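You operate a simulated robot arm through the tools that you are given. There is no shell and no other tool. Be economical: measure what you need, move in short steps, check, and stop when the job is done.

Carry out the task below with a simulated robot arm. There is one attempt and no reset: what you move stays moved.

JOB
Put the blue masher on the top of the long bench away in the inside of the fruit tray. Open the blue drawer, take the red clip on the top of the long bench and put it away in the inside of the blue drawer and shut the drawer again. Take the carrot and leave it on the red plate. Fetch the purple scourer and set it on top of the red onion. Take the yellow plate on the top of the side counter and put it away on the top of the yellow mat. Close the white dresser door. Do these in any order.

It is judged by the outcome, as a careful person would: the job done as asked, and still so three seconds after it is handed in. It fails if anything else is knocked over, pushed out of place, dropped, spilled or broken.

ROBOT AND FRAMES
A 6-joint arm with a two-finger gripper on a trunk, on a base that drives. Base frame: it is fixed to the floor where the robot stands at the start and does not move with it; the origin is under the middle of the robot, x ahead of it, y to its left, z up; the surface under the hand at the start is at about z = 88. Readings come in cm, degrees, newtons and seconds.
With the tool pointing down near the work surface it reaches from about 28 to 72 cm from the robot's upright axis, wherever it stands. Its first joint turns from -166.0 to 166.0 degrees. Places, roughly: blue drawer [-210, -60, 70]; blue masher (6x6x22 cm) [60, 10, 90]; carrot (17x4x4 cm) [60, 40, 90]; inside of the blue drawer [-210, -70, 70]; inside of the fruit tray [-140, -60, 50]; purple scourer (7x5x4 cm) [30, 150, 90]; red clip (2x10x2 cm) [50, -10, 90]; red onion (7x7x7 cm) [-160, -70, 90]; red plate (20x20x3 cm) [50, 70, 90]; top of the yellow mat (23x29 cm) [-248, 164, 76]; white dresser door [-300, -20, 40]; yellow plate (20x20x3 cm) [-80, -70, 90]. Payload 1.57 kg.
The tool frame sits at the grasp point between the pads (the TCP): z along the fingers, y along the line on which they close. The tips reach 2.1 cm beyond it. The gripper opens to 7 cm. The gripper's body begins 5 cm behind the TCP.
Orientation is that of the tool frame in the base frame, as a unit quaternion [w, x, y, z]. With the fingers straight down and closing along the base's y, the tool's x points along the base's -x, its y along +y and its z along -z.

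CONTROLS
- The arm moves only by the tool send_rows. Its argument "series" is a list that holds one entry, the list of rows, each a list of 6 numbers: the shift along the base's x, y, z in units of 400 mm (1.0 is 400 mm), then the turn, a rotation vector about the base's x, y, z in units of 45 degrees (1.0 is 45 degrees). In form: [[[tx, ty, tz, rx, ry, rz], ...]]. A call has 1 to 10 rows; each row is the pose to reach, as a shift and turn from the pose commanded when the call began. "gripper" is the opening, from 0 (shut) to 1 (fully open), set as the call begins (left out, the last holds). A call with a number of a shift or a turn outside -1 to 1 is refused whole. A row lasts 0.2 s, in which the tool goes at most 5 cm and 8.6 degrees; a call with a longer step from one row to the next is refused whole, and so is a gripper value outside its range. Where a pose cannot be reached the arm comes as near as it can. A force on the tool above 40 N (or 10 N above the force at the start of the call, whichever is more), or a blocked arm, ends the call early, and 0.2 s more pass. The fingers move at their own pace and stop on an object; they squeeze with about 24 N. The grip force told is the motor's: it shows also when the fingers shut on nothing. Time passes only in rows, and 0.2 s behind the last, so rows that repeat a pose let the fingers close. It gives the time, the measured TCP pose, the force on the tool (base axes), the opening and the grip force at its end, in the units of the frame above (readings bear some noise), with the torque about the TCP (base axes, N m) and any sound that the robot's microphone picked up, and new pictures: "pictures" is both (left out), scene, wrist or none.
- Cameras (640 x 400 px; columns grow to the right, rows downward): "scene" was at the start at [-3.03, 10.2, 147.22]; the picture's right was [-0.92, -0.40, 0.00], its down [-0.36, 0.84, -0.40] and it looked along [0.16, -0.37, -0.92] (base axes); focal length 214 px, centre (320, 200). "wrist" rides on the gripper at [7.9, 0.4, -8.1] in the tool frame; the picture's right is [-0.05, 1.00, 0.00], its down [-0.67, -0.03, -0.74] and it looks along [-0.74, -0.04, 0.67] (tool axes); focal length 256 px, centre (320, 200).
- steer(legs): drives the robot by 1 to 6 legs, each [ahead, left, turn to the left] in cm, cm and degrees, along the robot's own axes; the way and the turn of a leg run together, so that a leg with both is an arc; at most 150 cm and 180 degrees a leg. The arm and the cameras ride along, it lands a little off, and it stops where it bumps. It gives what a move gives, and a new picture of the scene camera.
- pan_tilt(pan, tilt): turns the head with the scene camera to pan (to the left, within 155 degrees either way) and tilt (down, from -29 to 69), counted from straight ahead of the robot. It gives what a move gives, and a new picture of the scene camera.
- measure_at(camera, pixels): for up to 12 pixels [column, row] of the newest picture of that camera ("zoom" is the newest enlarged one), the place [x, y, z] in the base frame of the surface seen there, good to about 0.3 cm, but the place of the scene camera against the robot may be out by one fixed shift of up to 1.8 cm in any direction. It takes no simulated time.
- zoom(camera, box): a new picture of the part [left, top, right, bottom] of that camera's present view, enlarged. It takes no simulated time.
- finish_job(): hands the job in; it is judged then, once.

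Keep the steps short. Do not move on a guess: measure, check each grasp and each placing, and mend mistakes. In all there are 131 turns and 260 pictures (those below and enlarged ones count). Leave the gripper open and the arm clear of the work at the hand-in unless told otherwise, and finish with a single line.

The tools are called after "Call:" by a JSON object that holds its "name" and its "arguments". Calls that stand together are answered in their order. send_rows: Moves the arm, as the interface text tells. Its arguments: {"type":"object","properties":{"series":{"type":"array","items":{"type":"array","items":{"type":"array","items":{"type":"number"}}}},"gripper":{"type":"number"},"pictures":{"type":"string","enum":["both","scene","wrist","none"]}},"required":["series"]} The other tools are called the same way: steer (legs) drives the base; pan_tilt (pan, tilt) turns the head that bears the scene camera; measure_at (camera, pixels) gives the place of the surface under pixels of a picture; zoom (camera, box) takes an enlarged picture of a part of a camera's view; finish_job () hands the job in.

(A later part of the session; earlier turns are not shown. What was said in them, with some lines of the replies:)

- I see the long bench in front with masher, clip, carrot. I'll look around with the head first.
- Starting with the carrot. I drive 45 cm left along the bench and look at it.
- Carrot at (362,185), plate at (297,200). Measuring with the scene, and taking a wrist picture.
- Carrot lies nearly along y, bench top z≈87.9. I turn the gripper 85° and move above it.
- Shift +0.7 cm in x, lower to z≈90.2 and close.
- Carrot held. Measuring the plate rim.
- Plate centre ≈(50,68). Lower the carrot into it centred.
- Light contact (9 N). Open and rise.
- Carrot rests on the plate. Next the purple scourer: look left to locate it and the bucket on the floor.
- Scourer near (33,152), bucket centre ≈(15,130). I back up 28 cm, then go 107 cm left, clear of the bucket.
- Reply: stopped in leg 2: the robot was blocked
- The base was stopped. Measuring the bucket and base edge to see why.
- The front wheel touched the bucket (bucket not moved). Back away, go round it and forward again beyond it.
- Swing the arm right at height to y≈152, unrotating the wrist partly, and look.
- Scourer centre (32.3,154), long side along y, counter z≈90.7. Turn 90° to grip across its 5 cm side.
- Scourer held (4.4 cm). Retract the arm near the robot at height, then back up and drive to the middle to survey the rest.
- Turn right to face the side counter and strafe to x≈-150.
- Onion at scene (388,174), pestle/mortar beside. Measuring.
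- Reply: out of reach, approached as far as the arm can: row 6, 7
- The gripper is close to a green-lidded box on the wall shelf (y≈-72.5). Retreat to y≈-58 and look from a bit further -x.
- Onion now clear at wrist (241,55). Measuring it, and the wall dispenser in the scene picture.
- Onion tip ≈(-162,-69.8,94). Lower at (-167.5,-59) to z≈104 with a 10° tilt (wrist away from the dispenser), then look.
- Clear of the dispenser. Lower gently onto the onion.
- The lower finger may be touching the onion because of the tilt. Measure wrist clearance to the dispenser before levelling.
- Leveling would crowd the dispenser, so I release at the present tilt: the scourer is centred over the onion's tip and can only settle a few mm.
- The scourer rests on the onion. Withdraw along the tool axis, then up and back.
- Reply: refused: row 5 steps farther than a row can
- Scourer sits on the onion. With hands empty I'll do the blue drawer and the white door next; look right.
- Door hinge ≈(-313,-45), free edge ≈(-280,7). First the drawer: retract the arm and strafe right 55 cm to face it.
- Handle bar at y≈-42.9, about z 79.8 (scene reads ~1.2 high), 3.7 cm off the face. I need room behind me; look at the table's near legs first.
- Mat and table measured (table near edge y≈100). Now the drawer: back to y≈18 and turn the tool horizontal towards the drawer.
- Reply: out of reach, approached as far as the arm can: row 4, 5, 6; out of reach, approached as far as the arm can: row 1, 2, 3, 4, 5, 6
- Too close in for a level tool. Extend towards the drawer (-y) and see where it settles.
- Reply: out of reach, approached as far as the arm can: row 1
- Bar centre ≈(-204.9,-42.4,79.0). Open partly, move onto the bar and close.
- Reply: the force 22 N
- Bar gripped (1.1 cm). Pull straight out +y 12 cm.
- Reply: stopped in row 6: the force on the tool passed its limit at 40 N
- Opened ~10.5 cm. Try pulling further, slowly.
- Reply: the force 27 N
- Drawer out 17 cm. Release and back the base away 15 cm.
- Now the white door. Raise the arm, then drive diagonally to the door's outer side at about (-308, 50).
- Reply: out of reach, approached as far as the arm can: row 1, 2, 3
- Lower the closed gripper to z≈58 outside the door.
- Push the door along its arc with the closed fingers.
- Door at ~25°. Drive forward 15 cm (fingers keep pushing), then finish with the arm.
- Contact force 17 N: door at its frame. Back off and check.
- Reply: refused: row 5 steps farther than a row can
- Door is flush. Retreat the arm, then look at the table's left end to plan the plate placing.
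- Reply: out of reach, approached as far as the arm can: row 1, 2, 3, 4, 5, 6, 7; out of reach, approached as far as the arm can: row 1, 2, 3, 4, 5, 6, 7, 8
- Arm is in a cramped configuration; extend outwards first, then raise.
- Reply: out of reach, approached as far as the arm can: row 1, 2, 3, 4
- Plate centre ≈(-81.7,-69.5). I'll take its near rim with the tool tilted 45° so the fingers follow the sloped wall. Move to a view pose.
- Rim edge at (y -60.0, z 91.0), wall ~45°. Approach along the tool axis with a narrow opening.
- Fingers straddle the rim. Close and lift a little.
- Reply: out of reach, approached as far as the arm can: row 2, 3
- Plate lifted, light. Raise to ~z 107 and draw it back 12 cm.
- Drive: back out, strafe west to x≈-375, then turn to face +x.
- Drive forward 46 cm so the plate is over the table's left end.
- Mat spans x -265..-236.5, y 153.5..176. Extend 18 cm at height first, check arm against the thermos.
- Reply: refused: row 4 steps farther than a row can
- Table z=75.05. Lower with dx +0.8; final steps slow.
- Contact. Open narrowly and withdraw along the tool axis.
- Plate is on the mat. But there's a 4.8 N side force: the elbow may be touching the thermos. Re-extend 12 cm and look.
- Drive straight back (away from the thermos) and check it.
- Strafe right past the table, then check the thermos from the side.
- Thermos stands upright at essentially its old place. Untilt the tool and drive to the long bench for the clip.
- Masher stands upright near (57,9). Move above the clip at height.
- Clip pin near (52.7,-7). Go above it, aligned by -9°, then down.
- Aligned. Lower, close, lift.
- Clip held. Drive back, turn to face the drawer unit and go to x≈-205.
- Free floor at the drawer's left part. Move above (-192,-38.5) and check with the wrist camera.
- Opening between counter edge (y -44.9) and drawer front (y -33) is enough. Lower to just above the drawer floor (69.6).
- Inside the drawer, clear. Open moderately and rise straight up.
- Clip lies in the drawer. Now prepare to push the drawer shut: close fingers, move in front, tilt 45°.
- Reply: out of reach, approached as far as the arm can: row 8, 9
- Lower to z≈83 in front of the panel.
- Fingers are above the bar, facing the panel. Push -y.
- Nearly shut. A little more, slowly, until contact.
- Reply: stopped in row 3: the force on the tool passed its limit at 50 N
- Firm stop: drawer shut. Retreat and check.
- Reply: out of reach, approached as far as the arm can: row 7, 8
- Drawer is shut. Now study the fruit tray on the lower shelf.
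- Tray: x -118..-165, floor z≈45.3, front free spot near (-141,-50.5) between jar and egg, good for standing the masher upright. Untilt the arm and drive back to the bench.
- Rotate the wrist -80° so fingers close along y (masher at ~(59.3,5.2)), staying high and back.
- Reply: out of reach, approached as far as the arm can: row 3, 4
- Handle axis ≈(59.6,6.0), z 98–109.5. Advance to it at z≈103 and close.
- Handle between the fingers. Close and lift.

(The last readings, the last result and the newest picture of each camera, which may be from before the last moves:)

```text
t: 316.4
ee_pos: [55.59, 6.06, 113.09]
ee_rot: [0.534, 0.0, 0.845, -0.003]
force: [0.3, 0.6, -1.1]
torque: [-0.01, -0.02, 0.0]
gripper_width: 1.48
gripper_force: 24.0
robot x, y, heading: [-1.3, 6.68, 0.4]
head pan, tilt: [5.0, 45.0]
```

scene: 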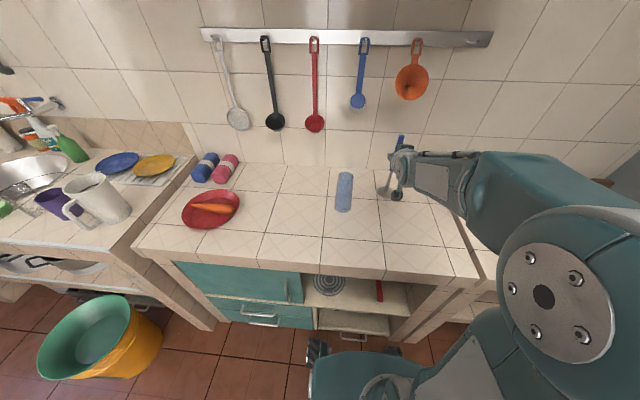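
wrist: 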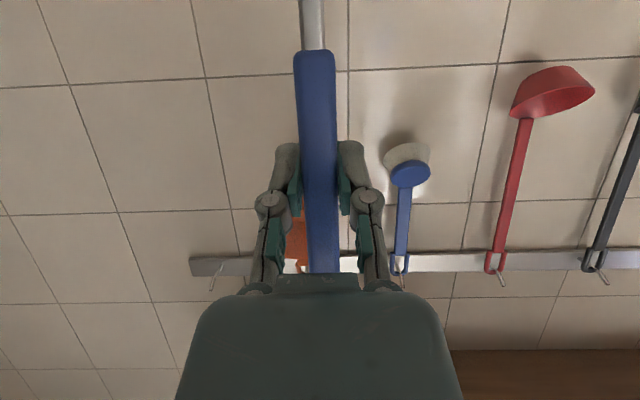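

Masher held upright (base 15.1 cm below TCP). Back out, turn and drive to the tray.

Call:
{"name": "steer", "arguments": {"legs": [[-38, 0, 0], [0, 30, 0], [0, 0, -90.4], [0, -102, 0]]}}

Call:
{"name": "pan_tilt", "arguments": {"pan": 0, "tilt": 45}}

Call:
{"name": "zoom", "arguments": {"camera": "scene", "box": [180, 130, 420, 290]}}

```text
t: 329.2
ee_pos: [-143.4, -19.37, 112.98]
ee_rot: [0.369, 0.606, 0.59, -0.385]
force: [0.4, -0.2, -1.7]
torque: [-0.02, 0.01, -0.01]
gripper_width: 1.48
gripper_force: 24.3
robot x, y, heading: [-141.17, 37.65, -90.9]
head pan, tilt: [5.0, 45.0]
```

scene: 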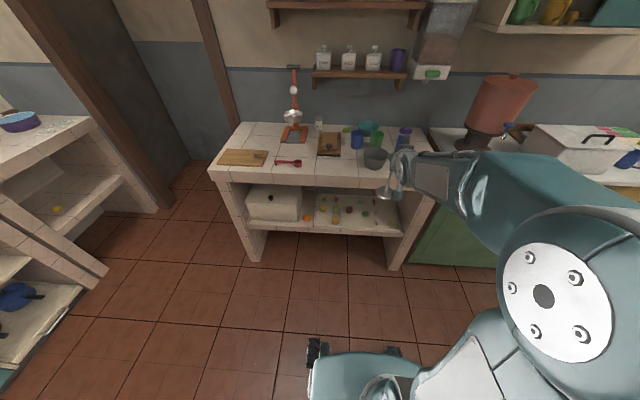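

```text
t: 329.9
ee_pos: [-143.57, -19.4, 112.94]
ee_rot: [0.371, 0.605, 0.59, -0.385]
force: [0.1, 0.0, -1.3]
torque: [0.04, -0.03, 0.01]
gripper_width: 1.49
gripper_force: 24.2
robot x, y, heading: [-141.38, 37.61, -91.1]
head pan, tilt: [0.0, 45.0]
```

scene: 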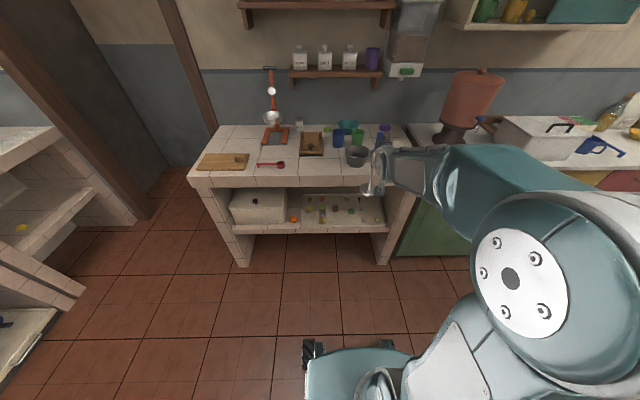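

```text
2.50 times, centred on (300, 210) of scene
```

zoom: 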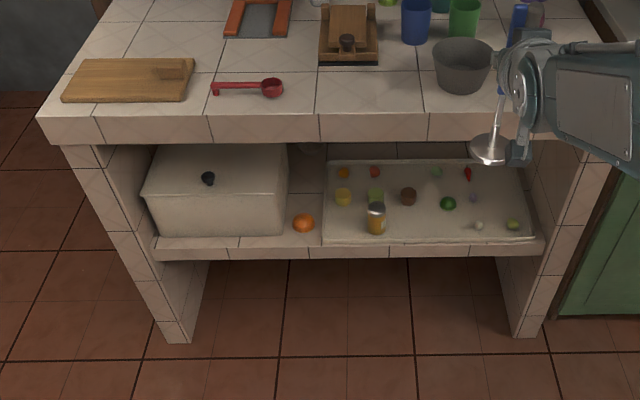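

Call:
{"name": "measure_at", "arguments": {"camera": "zoom", "pixels": [[376, 232], [409, 203], [448, 208], [478, 228], [430, 230], [430, 242], [325, 242], [534, 238], [513, 226], [430, 215], [300, 147], [400, 130]]}}

```text
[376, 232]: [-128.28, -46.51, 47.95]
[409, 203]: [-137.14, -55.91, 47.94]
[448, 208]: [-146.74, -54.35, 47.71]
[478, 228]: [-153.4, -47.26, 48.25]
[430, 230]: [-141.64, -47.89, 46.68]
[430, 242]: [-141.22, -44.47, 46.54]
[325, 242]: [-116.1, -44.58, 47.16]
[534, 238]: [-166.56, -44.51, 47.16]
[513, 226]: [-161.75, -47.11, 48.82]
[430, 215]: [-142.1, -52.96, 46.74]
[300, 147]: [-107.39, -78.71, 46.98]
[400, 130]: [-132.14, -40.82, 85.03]
```

Free spot confirmed around (-140.8,-49.3). Lower the arm in front of the counter first.

Call:
{"name": "send_rows", "arguments": {"series": [[[0.01, 0, -0.1, 0, 0, 0], [0.02, 0, -0.2, 0, 0, 0], [0.03, 0, -0.3, 0, 0, 0], [0.04, 0, -0.4, 0, 0, 0], [0.05, 0, -0.5, 0, 0, 0], [0.06, 0, -0.6, 0, 0, 0], [0.06, 0, -0.7, 0, 0, 0], [0.06, 0, -0.8, 0, 0, 0], [0.06, 0, -0.9, 0, 0, 0], [0.06, 0, -1.0, 0, 0, 0]]], "pictures": "none"}}

Call:
{"name": "send_rows", "arguments": {"series": [[[0, 0, -0.1, 0, 0, 0], [0, 0, -0.2, 0, 0, 0], [0, 0, -0.26, 0, 0, 0], [0, 0, -0.26, 0, 0, 0]]], "pictures": "both"}}

```text
t: 332.1
ee_pos: [-141.08, -19.22, 73.03]
ee_rot: [0.37, 0.606, 0.59, -0.385]
force: [0.2, -0.2, -1.5]
torque: [0.01, 0.0, 0.04]
gripper_width: 1.5
gripper_force: 24.1
robot x, y, heading: [-140.89, 37.77, -91.1]
head pan, tilt: [0.0, 45.0]
```

```text
t: 333.1
ee_pos: [-141.2, -19.32, 62.67]
ee_rot: [0.37, 0.606, 0.59, -0.384]
force: [-0.3, 0.9, -1.3]
torque: [-0.01, 0.01, -0.02]
gripper_width: 1.49
gripper_force: 23.8
robot x, y, heading: [-141.11, 37.86, -91.1]
head pan, tilt: [0.0, 45.0]
```

scene: 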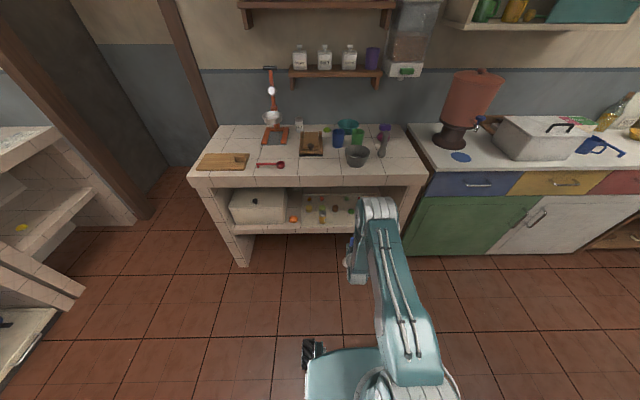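
wrist: 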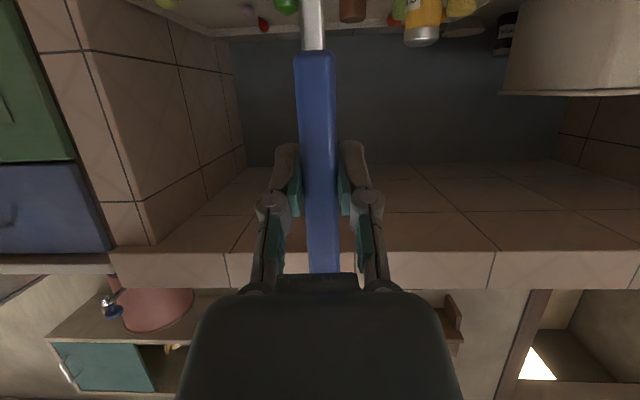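

Call:
{"name": "measure_at", "arguments": {"camera": "wrist", "pixels": [[430, 252], [430, 285], [430, 230], [430, 200], [285, 8], [350, 12], [425, 40], [440, 35], [330, 30], [262, 25]]}}

Call:
{"name": "steer", "arguments": {"legs": [[22, 0, 0]]}}

Call:
{"name": "send_rows", "arguments": {"series": [[[0, 0, 0, 0, 0, 0]]], "pictures": "wrist"}}

```text
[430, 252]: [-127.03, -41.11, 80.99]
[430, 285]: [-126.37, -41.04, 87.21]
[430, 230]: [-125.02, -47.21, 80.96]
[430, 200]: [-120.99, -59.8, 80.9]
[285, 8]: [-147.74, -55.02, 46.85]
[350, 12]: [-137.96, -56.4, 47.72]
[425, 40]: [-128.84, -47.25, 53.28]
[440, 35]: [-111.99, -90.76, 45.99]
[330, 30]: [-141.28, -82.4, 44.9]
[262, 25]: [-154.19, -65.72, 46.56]
```

```text
t: 334.7
ee_pos: [-141.53, -41.21, 62.88]
ee_rot: [0.37, 0.606, 0.591, -0.384]
force: [0.3, 0.6, -1.5]
torque: [0.01, -0.01, 0.01]
gripper_width: 1.49
gripper_force: 23.9
robot x, y, heading: [-141.34, 15.71, -91.2]
head pan, tilt: [0.0, 45.0]
```

scene: 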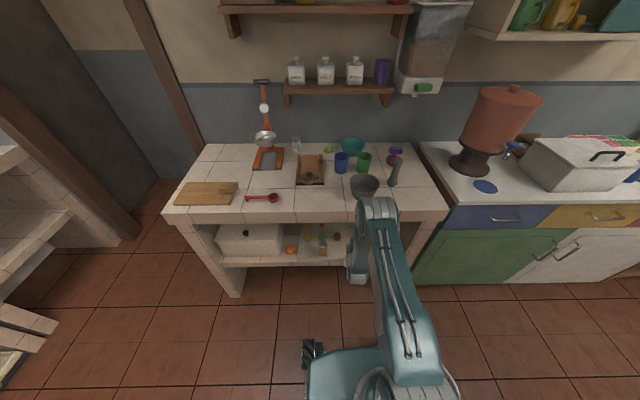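

```text
t: 335.1
ee_pos: [-141.48, -41.2, 62.77]
ee_rot: [0.371, 0.606, 0.59, -0.385]
force: [0.6, -0.3, -0.6]
torque: [-0.01, 0.01, 0.0]
gripper_width: 1.5
gripper_force: 23.9
robot x, y, heading: [-141.45, 15.83, -91.0]
head pan, tilt: [0.0, 45.0]
```

wrist: 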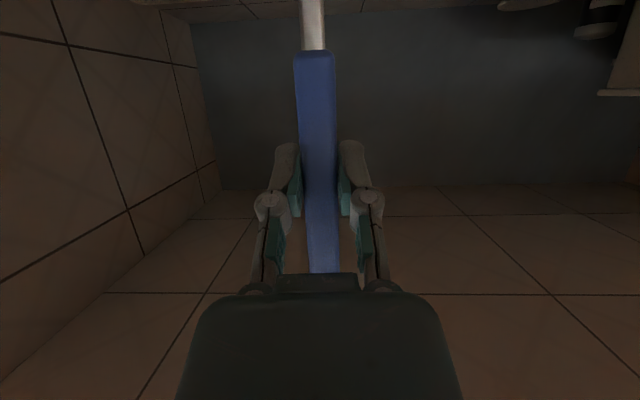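

Underside at z 81, plenty. Extend 8 cm in and lower onto the tray.

Call:
{"name": "send_rows", "arguments": {"series": [[[0.006, -0.07, 0, 0, 0, 0], [0.012, -0.14, 0, 0, 0, 0], [0.012, -0.2025, 0, 0, 0, 0], [0.012, -0.2025, -0.02, 0, 0, 0], [0.012, -0.2025, -0.035, 0, 0, 0], [0.012, -0.2025, -0.045, 0, 0, 0], [0.012, -0.2025, -0.05, 0, 0, 0], [0.012, -0.2025, -0.05, 0, 0, 0]]], "pictures": "both"}}

Call:
{"name": "zoom", "arguments": {"camera": "scene", "box": [270, 180, 420, 290]}}

```text
t: 336.9
ee_pos: [-141.17, -49.26, 60.7]
ee_rot: [0.371, 0.605, 0.591, -0.384]
force: [0.4, 0.3, -0.6]
torque: [0.0, 0.02, -0.02]
gripper_width: 1.47
gripper_force: 24.0
robot x, y, heading: [-141.69, 15.42, -91.0]
head pan, tilt: [0.0, 45.0]
```

scene: 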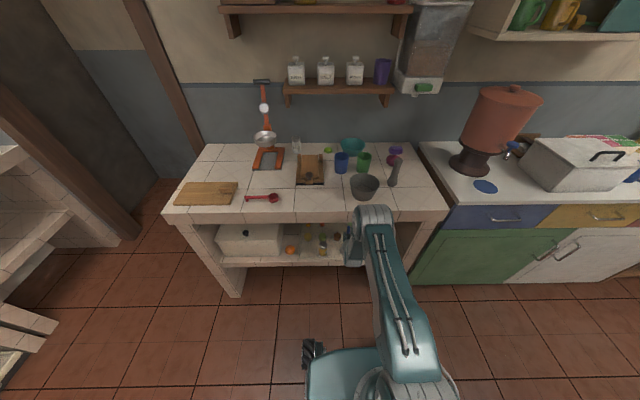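
wrist: 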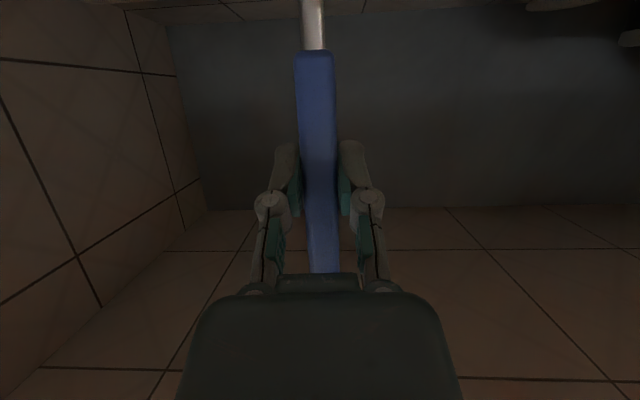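

```text
3.64 times, centred on (345, 235) of scene
```

zoom: 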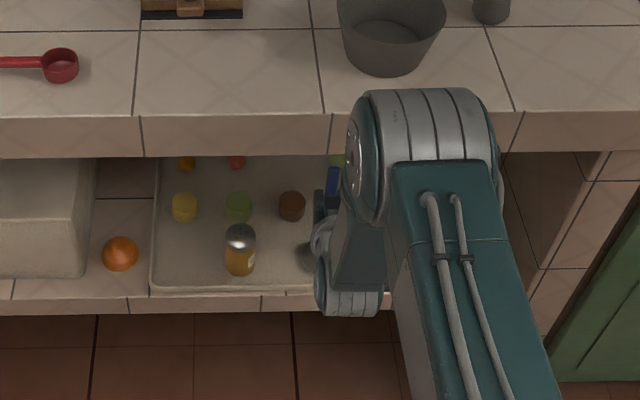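

No contact yet; lower in small steps.

Call:
{"name": "send_rows", "arguments": {"series": [[[0, 0, -0.004, 0, 0, 0], [0, 0, -0.008, 0, 0, 0], [0, 0, -0.012, 0, 0, 0], [0, 0, -0.012, 0, 0, 0]]], "pictures": "none"}}

```text
t: 337.9
ee_pos: [-141.07, -49.4, 60.45]
ee_rot: [0.372, 0.604, 0.589, -0.386]
force: [-2.2, 1.1, 16.1]
torque: [0.21, -0.09, 0.02]
gripper_width: 1.48
gripper_force: 23.6
robot x, y, heading: [-141.79, 15.47, -91.1]
head pan, tilt: [0.0, 45.0]
```

Contact with the tray. Relieve slightly and open.

Call:
{"name": "send_rows", "arguments": {"series": [[[0, 0, 0.005, 0, 0, 0], [0, 0, 0.005, 0, 0, 0]]], "pictures": "none"}}

Call:
{"name": "send_rows", "arguments": {"series": [[[0, 0, 0, 0, 0, 0], [0, 0, 0, 0, 0, 0], [0, 0, 0, 0, 0, 0]]], "gripper": 0.7, "pictures": "wrist"}}

```text
t: 338.5
ee_pos: [-141.03, -49.24, 60.39]
ee_rot: [0.371, 0.606, 0.59, -0.385]
force: [-1.7, -3.3, 6.5]
torque: [-0.53, -0.04, -0.03]
gripper_width: 1.5
gripper_force: 24.1
robot x, y, heading: [-141.55, 15.81, -91.1]
head pan, tilt: [0.0, 45.0]
```

```text
t: 339.3
ee_pos: [-140.94, -49.32, 60.42]
ee_rot: [0.371, 0.606, 0.589, -0.385]
force: [0.4, -0.7, 0.4]
torque: [0.02, -0.02, -0.03]
gripper_width: 4.86
gripper_force: 0.1
robot x, y, heading: [-141.93, 15.97, -91.1]
head pan, tilt: [0.0, 45.0]
```

wrist: 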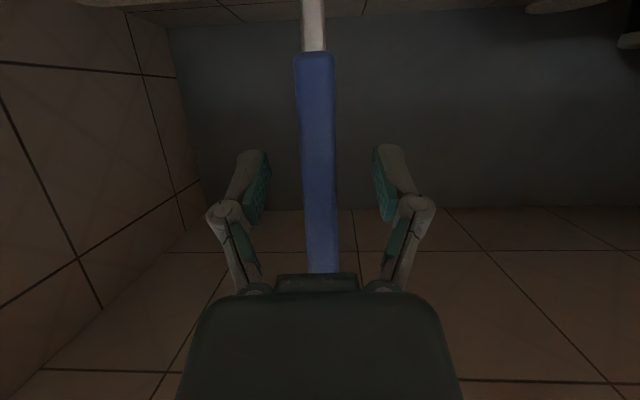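

Masher stands. Withdraw straight back with the arm, then the base.

Call:
{"name": "send_rows", "arguments": {"series": [[[0, 0.04, 0, 0, 0, 0], [0, 0.1, 0, 0, 0, 0], [0, 0.16, 0, 0, 0, 0], [0, 0.2, 0, 0, 0, 0]]], "pictures": "wrist"}}

Call:
{"name": "steer", "arguments": {"legs": [[-25, 0, 0]]}}

Call:
{"name": "zoom", "arguments": {"camera": "scene", "box": [200, 150, 420, 280]}}

```text
t: 340.3
ee_pos: [-140.98, -41.33, 60.51]
ee_rot: [0.37, 0.606, 0.591, -0.384]
force: [-0.4, 0.0, -0.1]
torque: [0.0, 0.02, 0.02]
gripper_width: 4.89
gripper_force: 0.0
robot x, y, heading: [-141.55, 15.74, -90.9]
head pan, tilt: [0.0, 45.0]
```

wrist: 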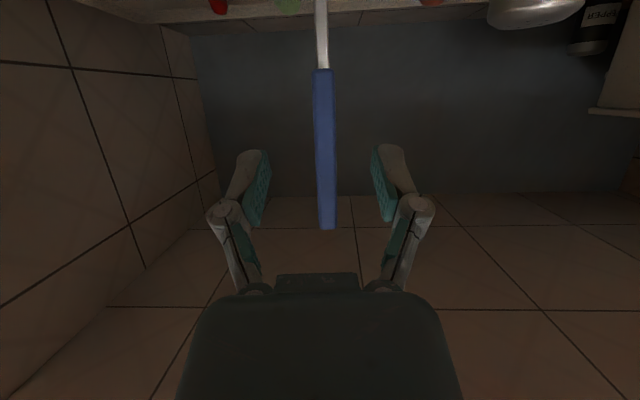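

```text
t: 342.2
ee_pos: [-140.84, -16.2, 60.51]
ee_rot: [0.369, 0.607, 0.588, -0.385]
force: [-0.3, 0.4, 0.2]
torque: [0.02, 0.01, 0.03]
gripper_width: 4.89
gripper_force: 0.2
robot x, y, heading: [-140.99, 41.28, -91.5]
head pan, tilt: [0.0, 45.0]
```

scene: 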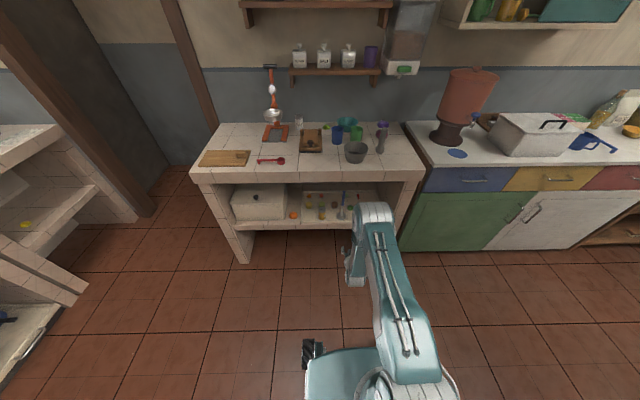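

```text
2.91 times, centred on (310, 215) of scene
```

zoom: 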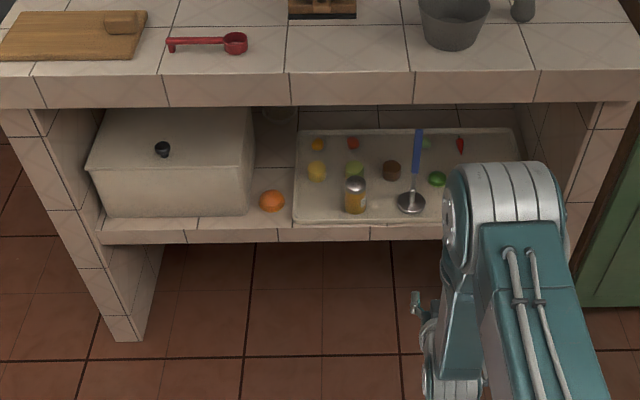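

Masher stands in the tray, nothing disturbed. Open the gripper fully, raise the arm, and do a last check of scourer, drawer and door.

Call:
{"name": "send_rows", "arguments": {"series": [[[0, 0, 0.1, 0, 0, 0], [0, 0, 0.2, 0, 0, 0], [0, 0, 0.3, 0, 0, 0], [0, 0, 0.4, 0, 0, 0], [0, 0, 0.5, 0, 0, 0]]], "gripper": 1, "pictures": "none"}}

Call:
{"name": "pan_tilt", "arguments": {"pan": -25, "tilt": 40}}

Call:
{"name": "zoom", "arguments": {"camera": "scene", "box": [140, 80, 400, 260]}}

Call:
{"name": "pan_tilt", "arguments": {"pan": -140, "tilt": 30}}

```text
t: 343.4
ee_pos: [-140.87, -16.18, 80.66]
ee_rot: [0.369, 0.607, 0.589, -0.385]
force: [0.3, 0.2, -0.6]
torque: [-0.02, -0.02, 0.03]
gripper_width: 7.01
gripper_force: 0.0
robot x, y, heading: [-141.0, 41.05, -91.2]
head pan, tilt: [0.0, 45.0]
```

```text
t: 344.2
ee_pos: [-140.91, -16.09, 80.56]
ee_rot: [0.37, 0.607, 0.589, -0.385]
force: [0.5, -0.7, 0.2]
torque: [-0.01, 0.03, -0.04]
gripper_width: 7.01
gripper_force: 0.0
robot x, y, heading: [-140.96, 41.04, -91.3]
head pan, tilt: [-25.0, 40.0]
```

scene: 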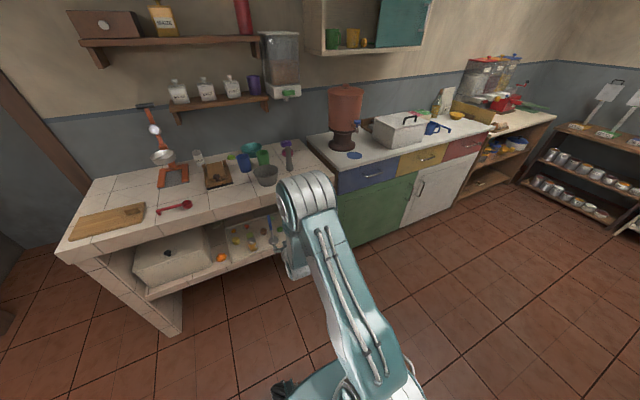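

```text
2.22 times, centred on (270, 170) of scene
```

zoom: 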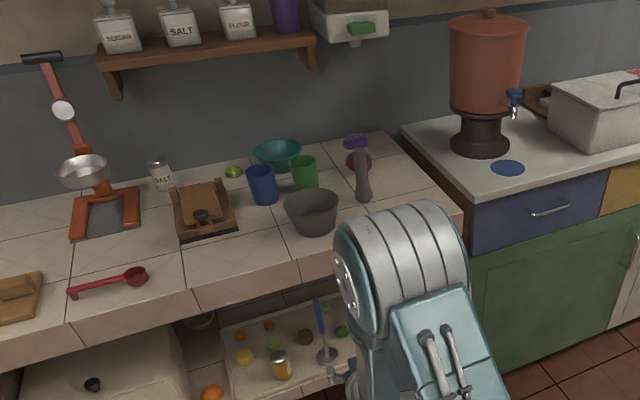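

```text
t: 346.2
ee_pos: [-140.85, -16.17, 80.54]
ee_rot: [0.37, 0.607, 0.588, -0.386]
force: [0.6, 0.1, -0.5]
torque: [-0.02, -0.01, -0.02]
gripper_width: 7.0
gripper_force: 0.1
robot x, y, heading: [-140.81, 41.3, -91.1]
head pan, tilt: [-140.0, 30.0]
```

scene: 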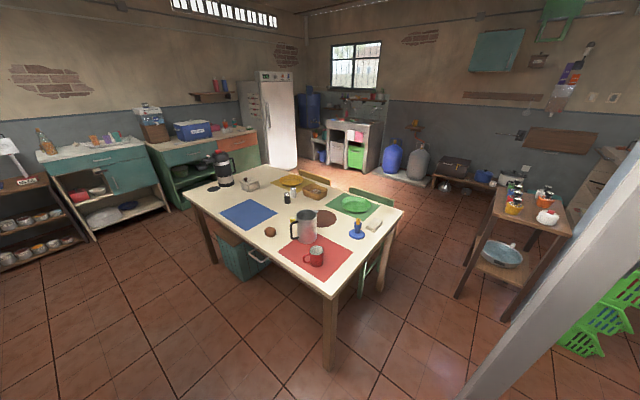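

Everything is in place: scourer on the onion, plate on the mat, drawer and door shut, masher in the tray, carrot on the plate. I'm handing in.

Call:
{"name": "finish_job", "arguments": {}}

```text
The job is handed in.
```

All six tasks are done and the job is handed in; while I set down the yellow plate the arm brushed the thermos on the dining table, which stayed upright and moved 1–2 cm at most.
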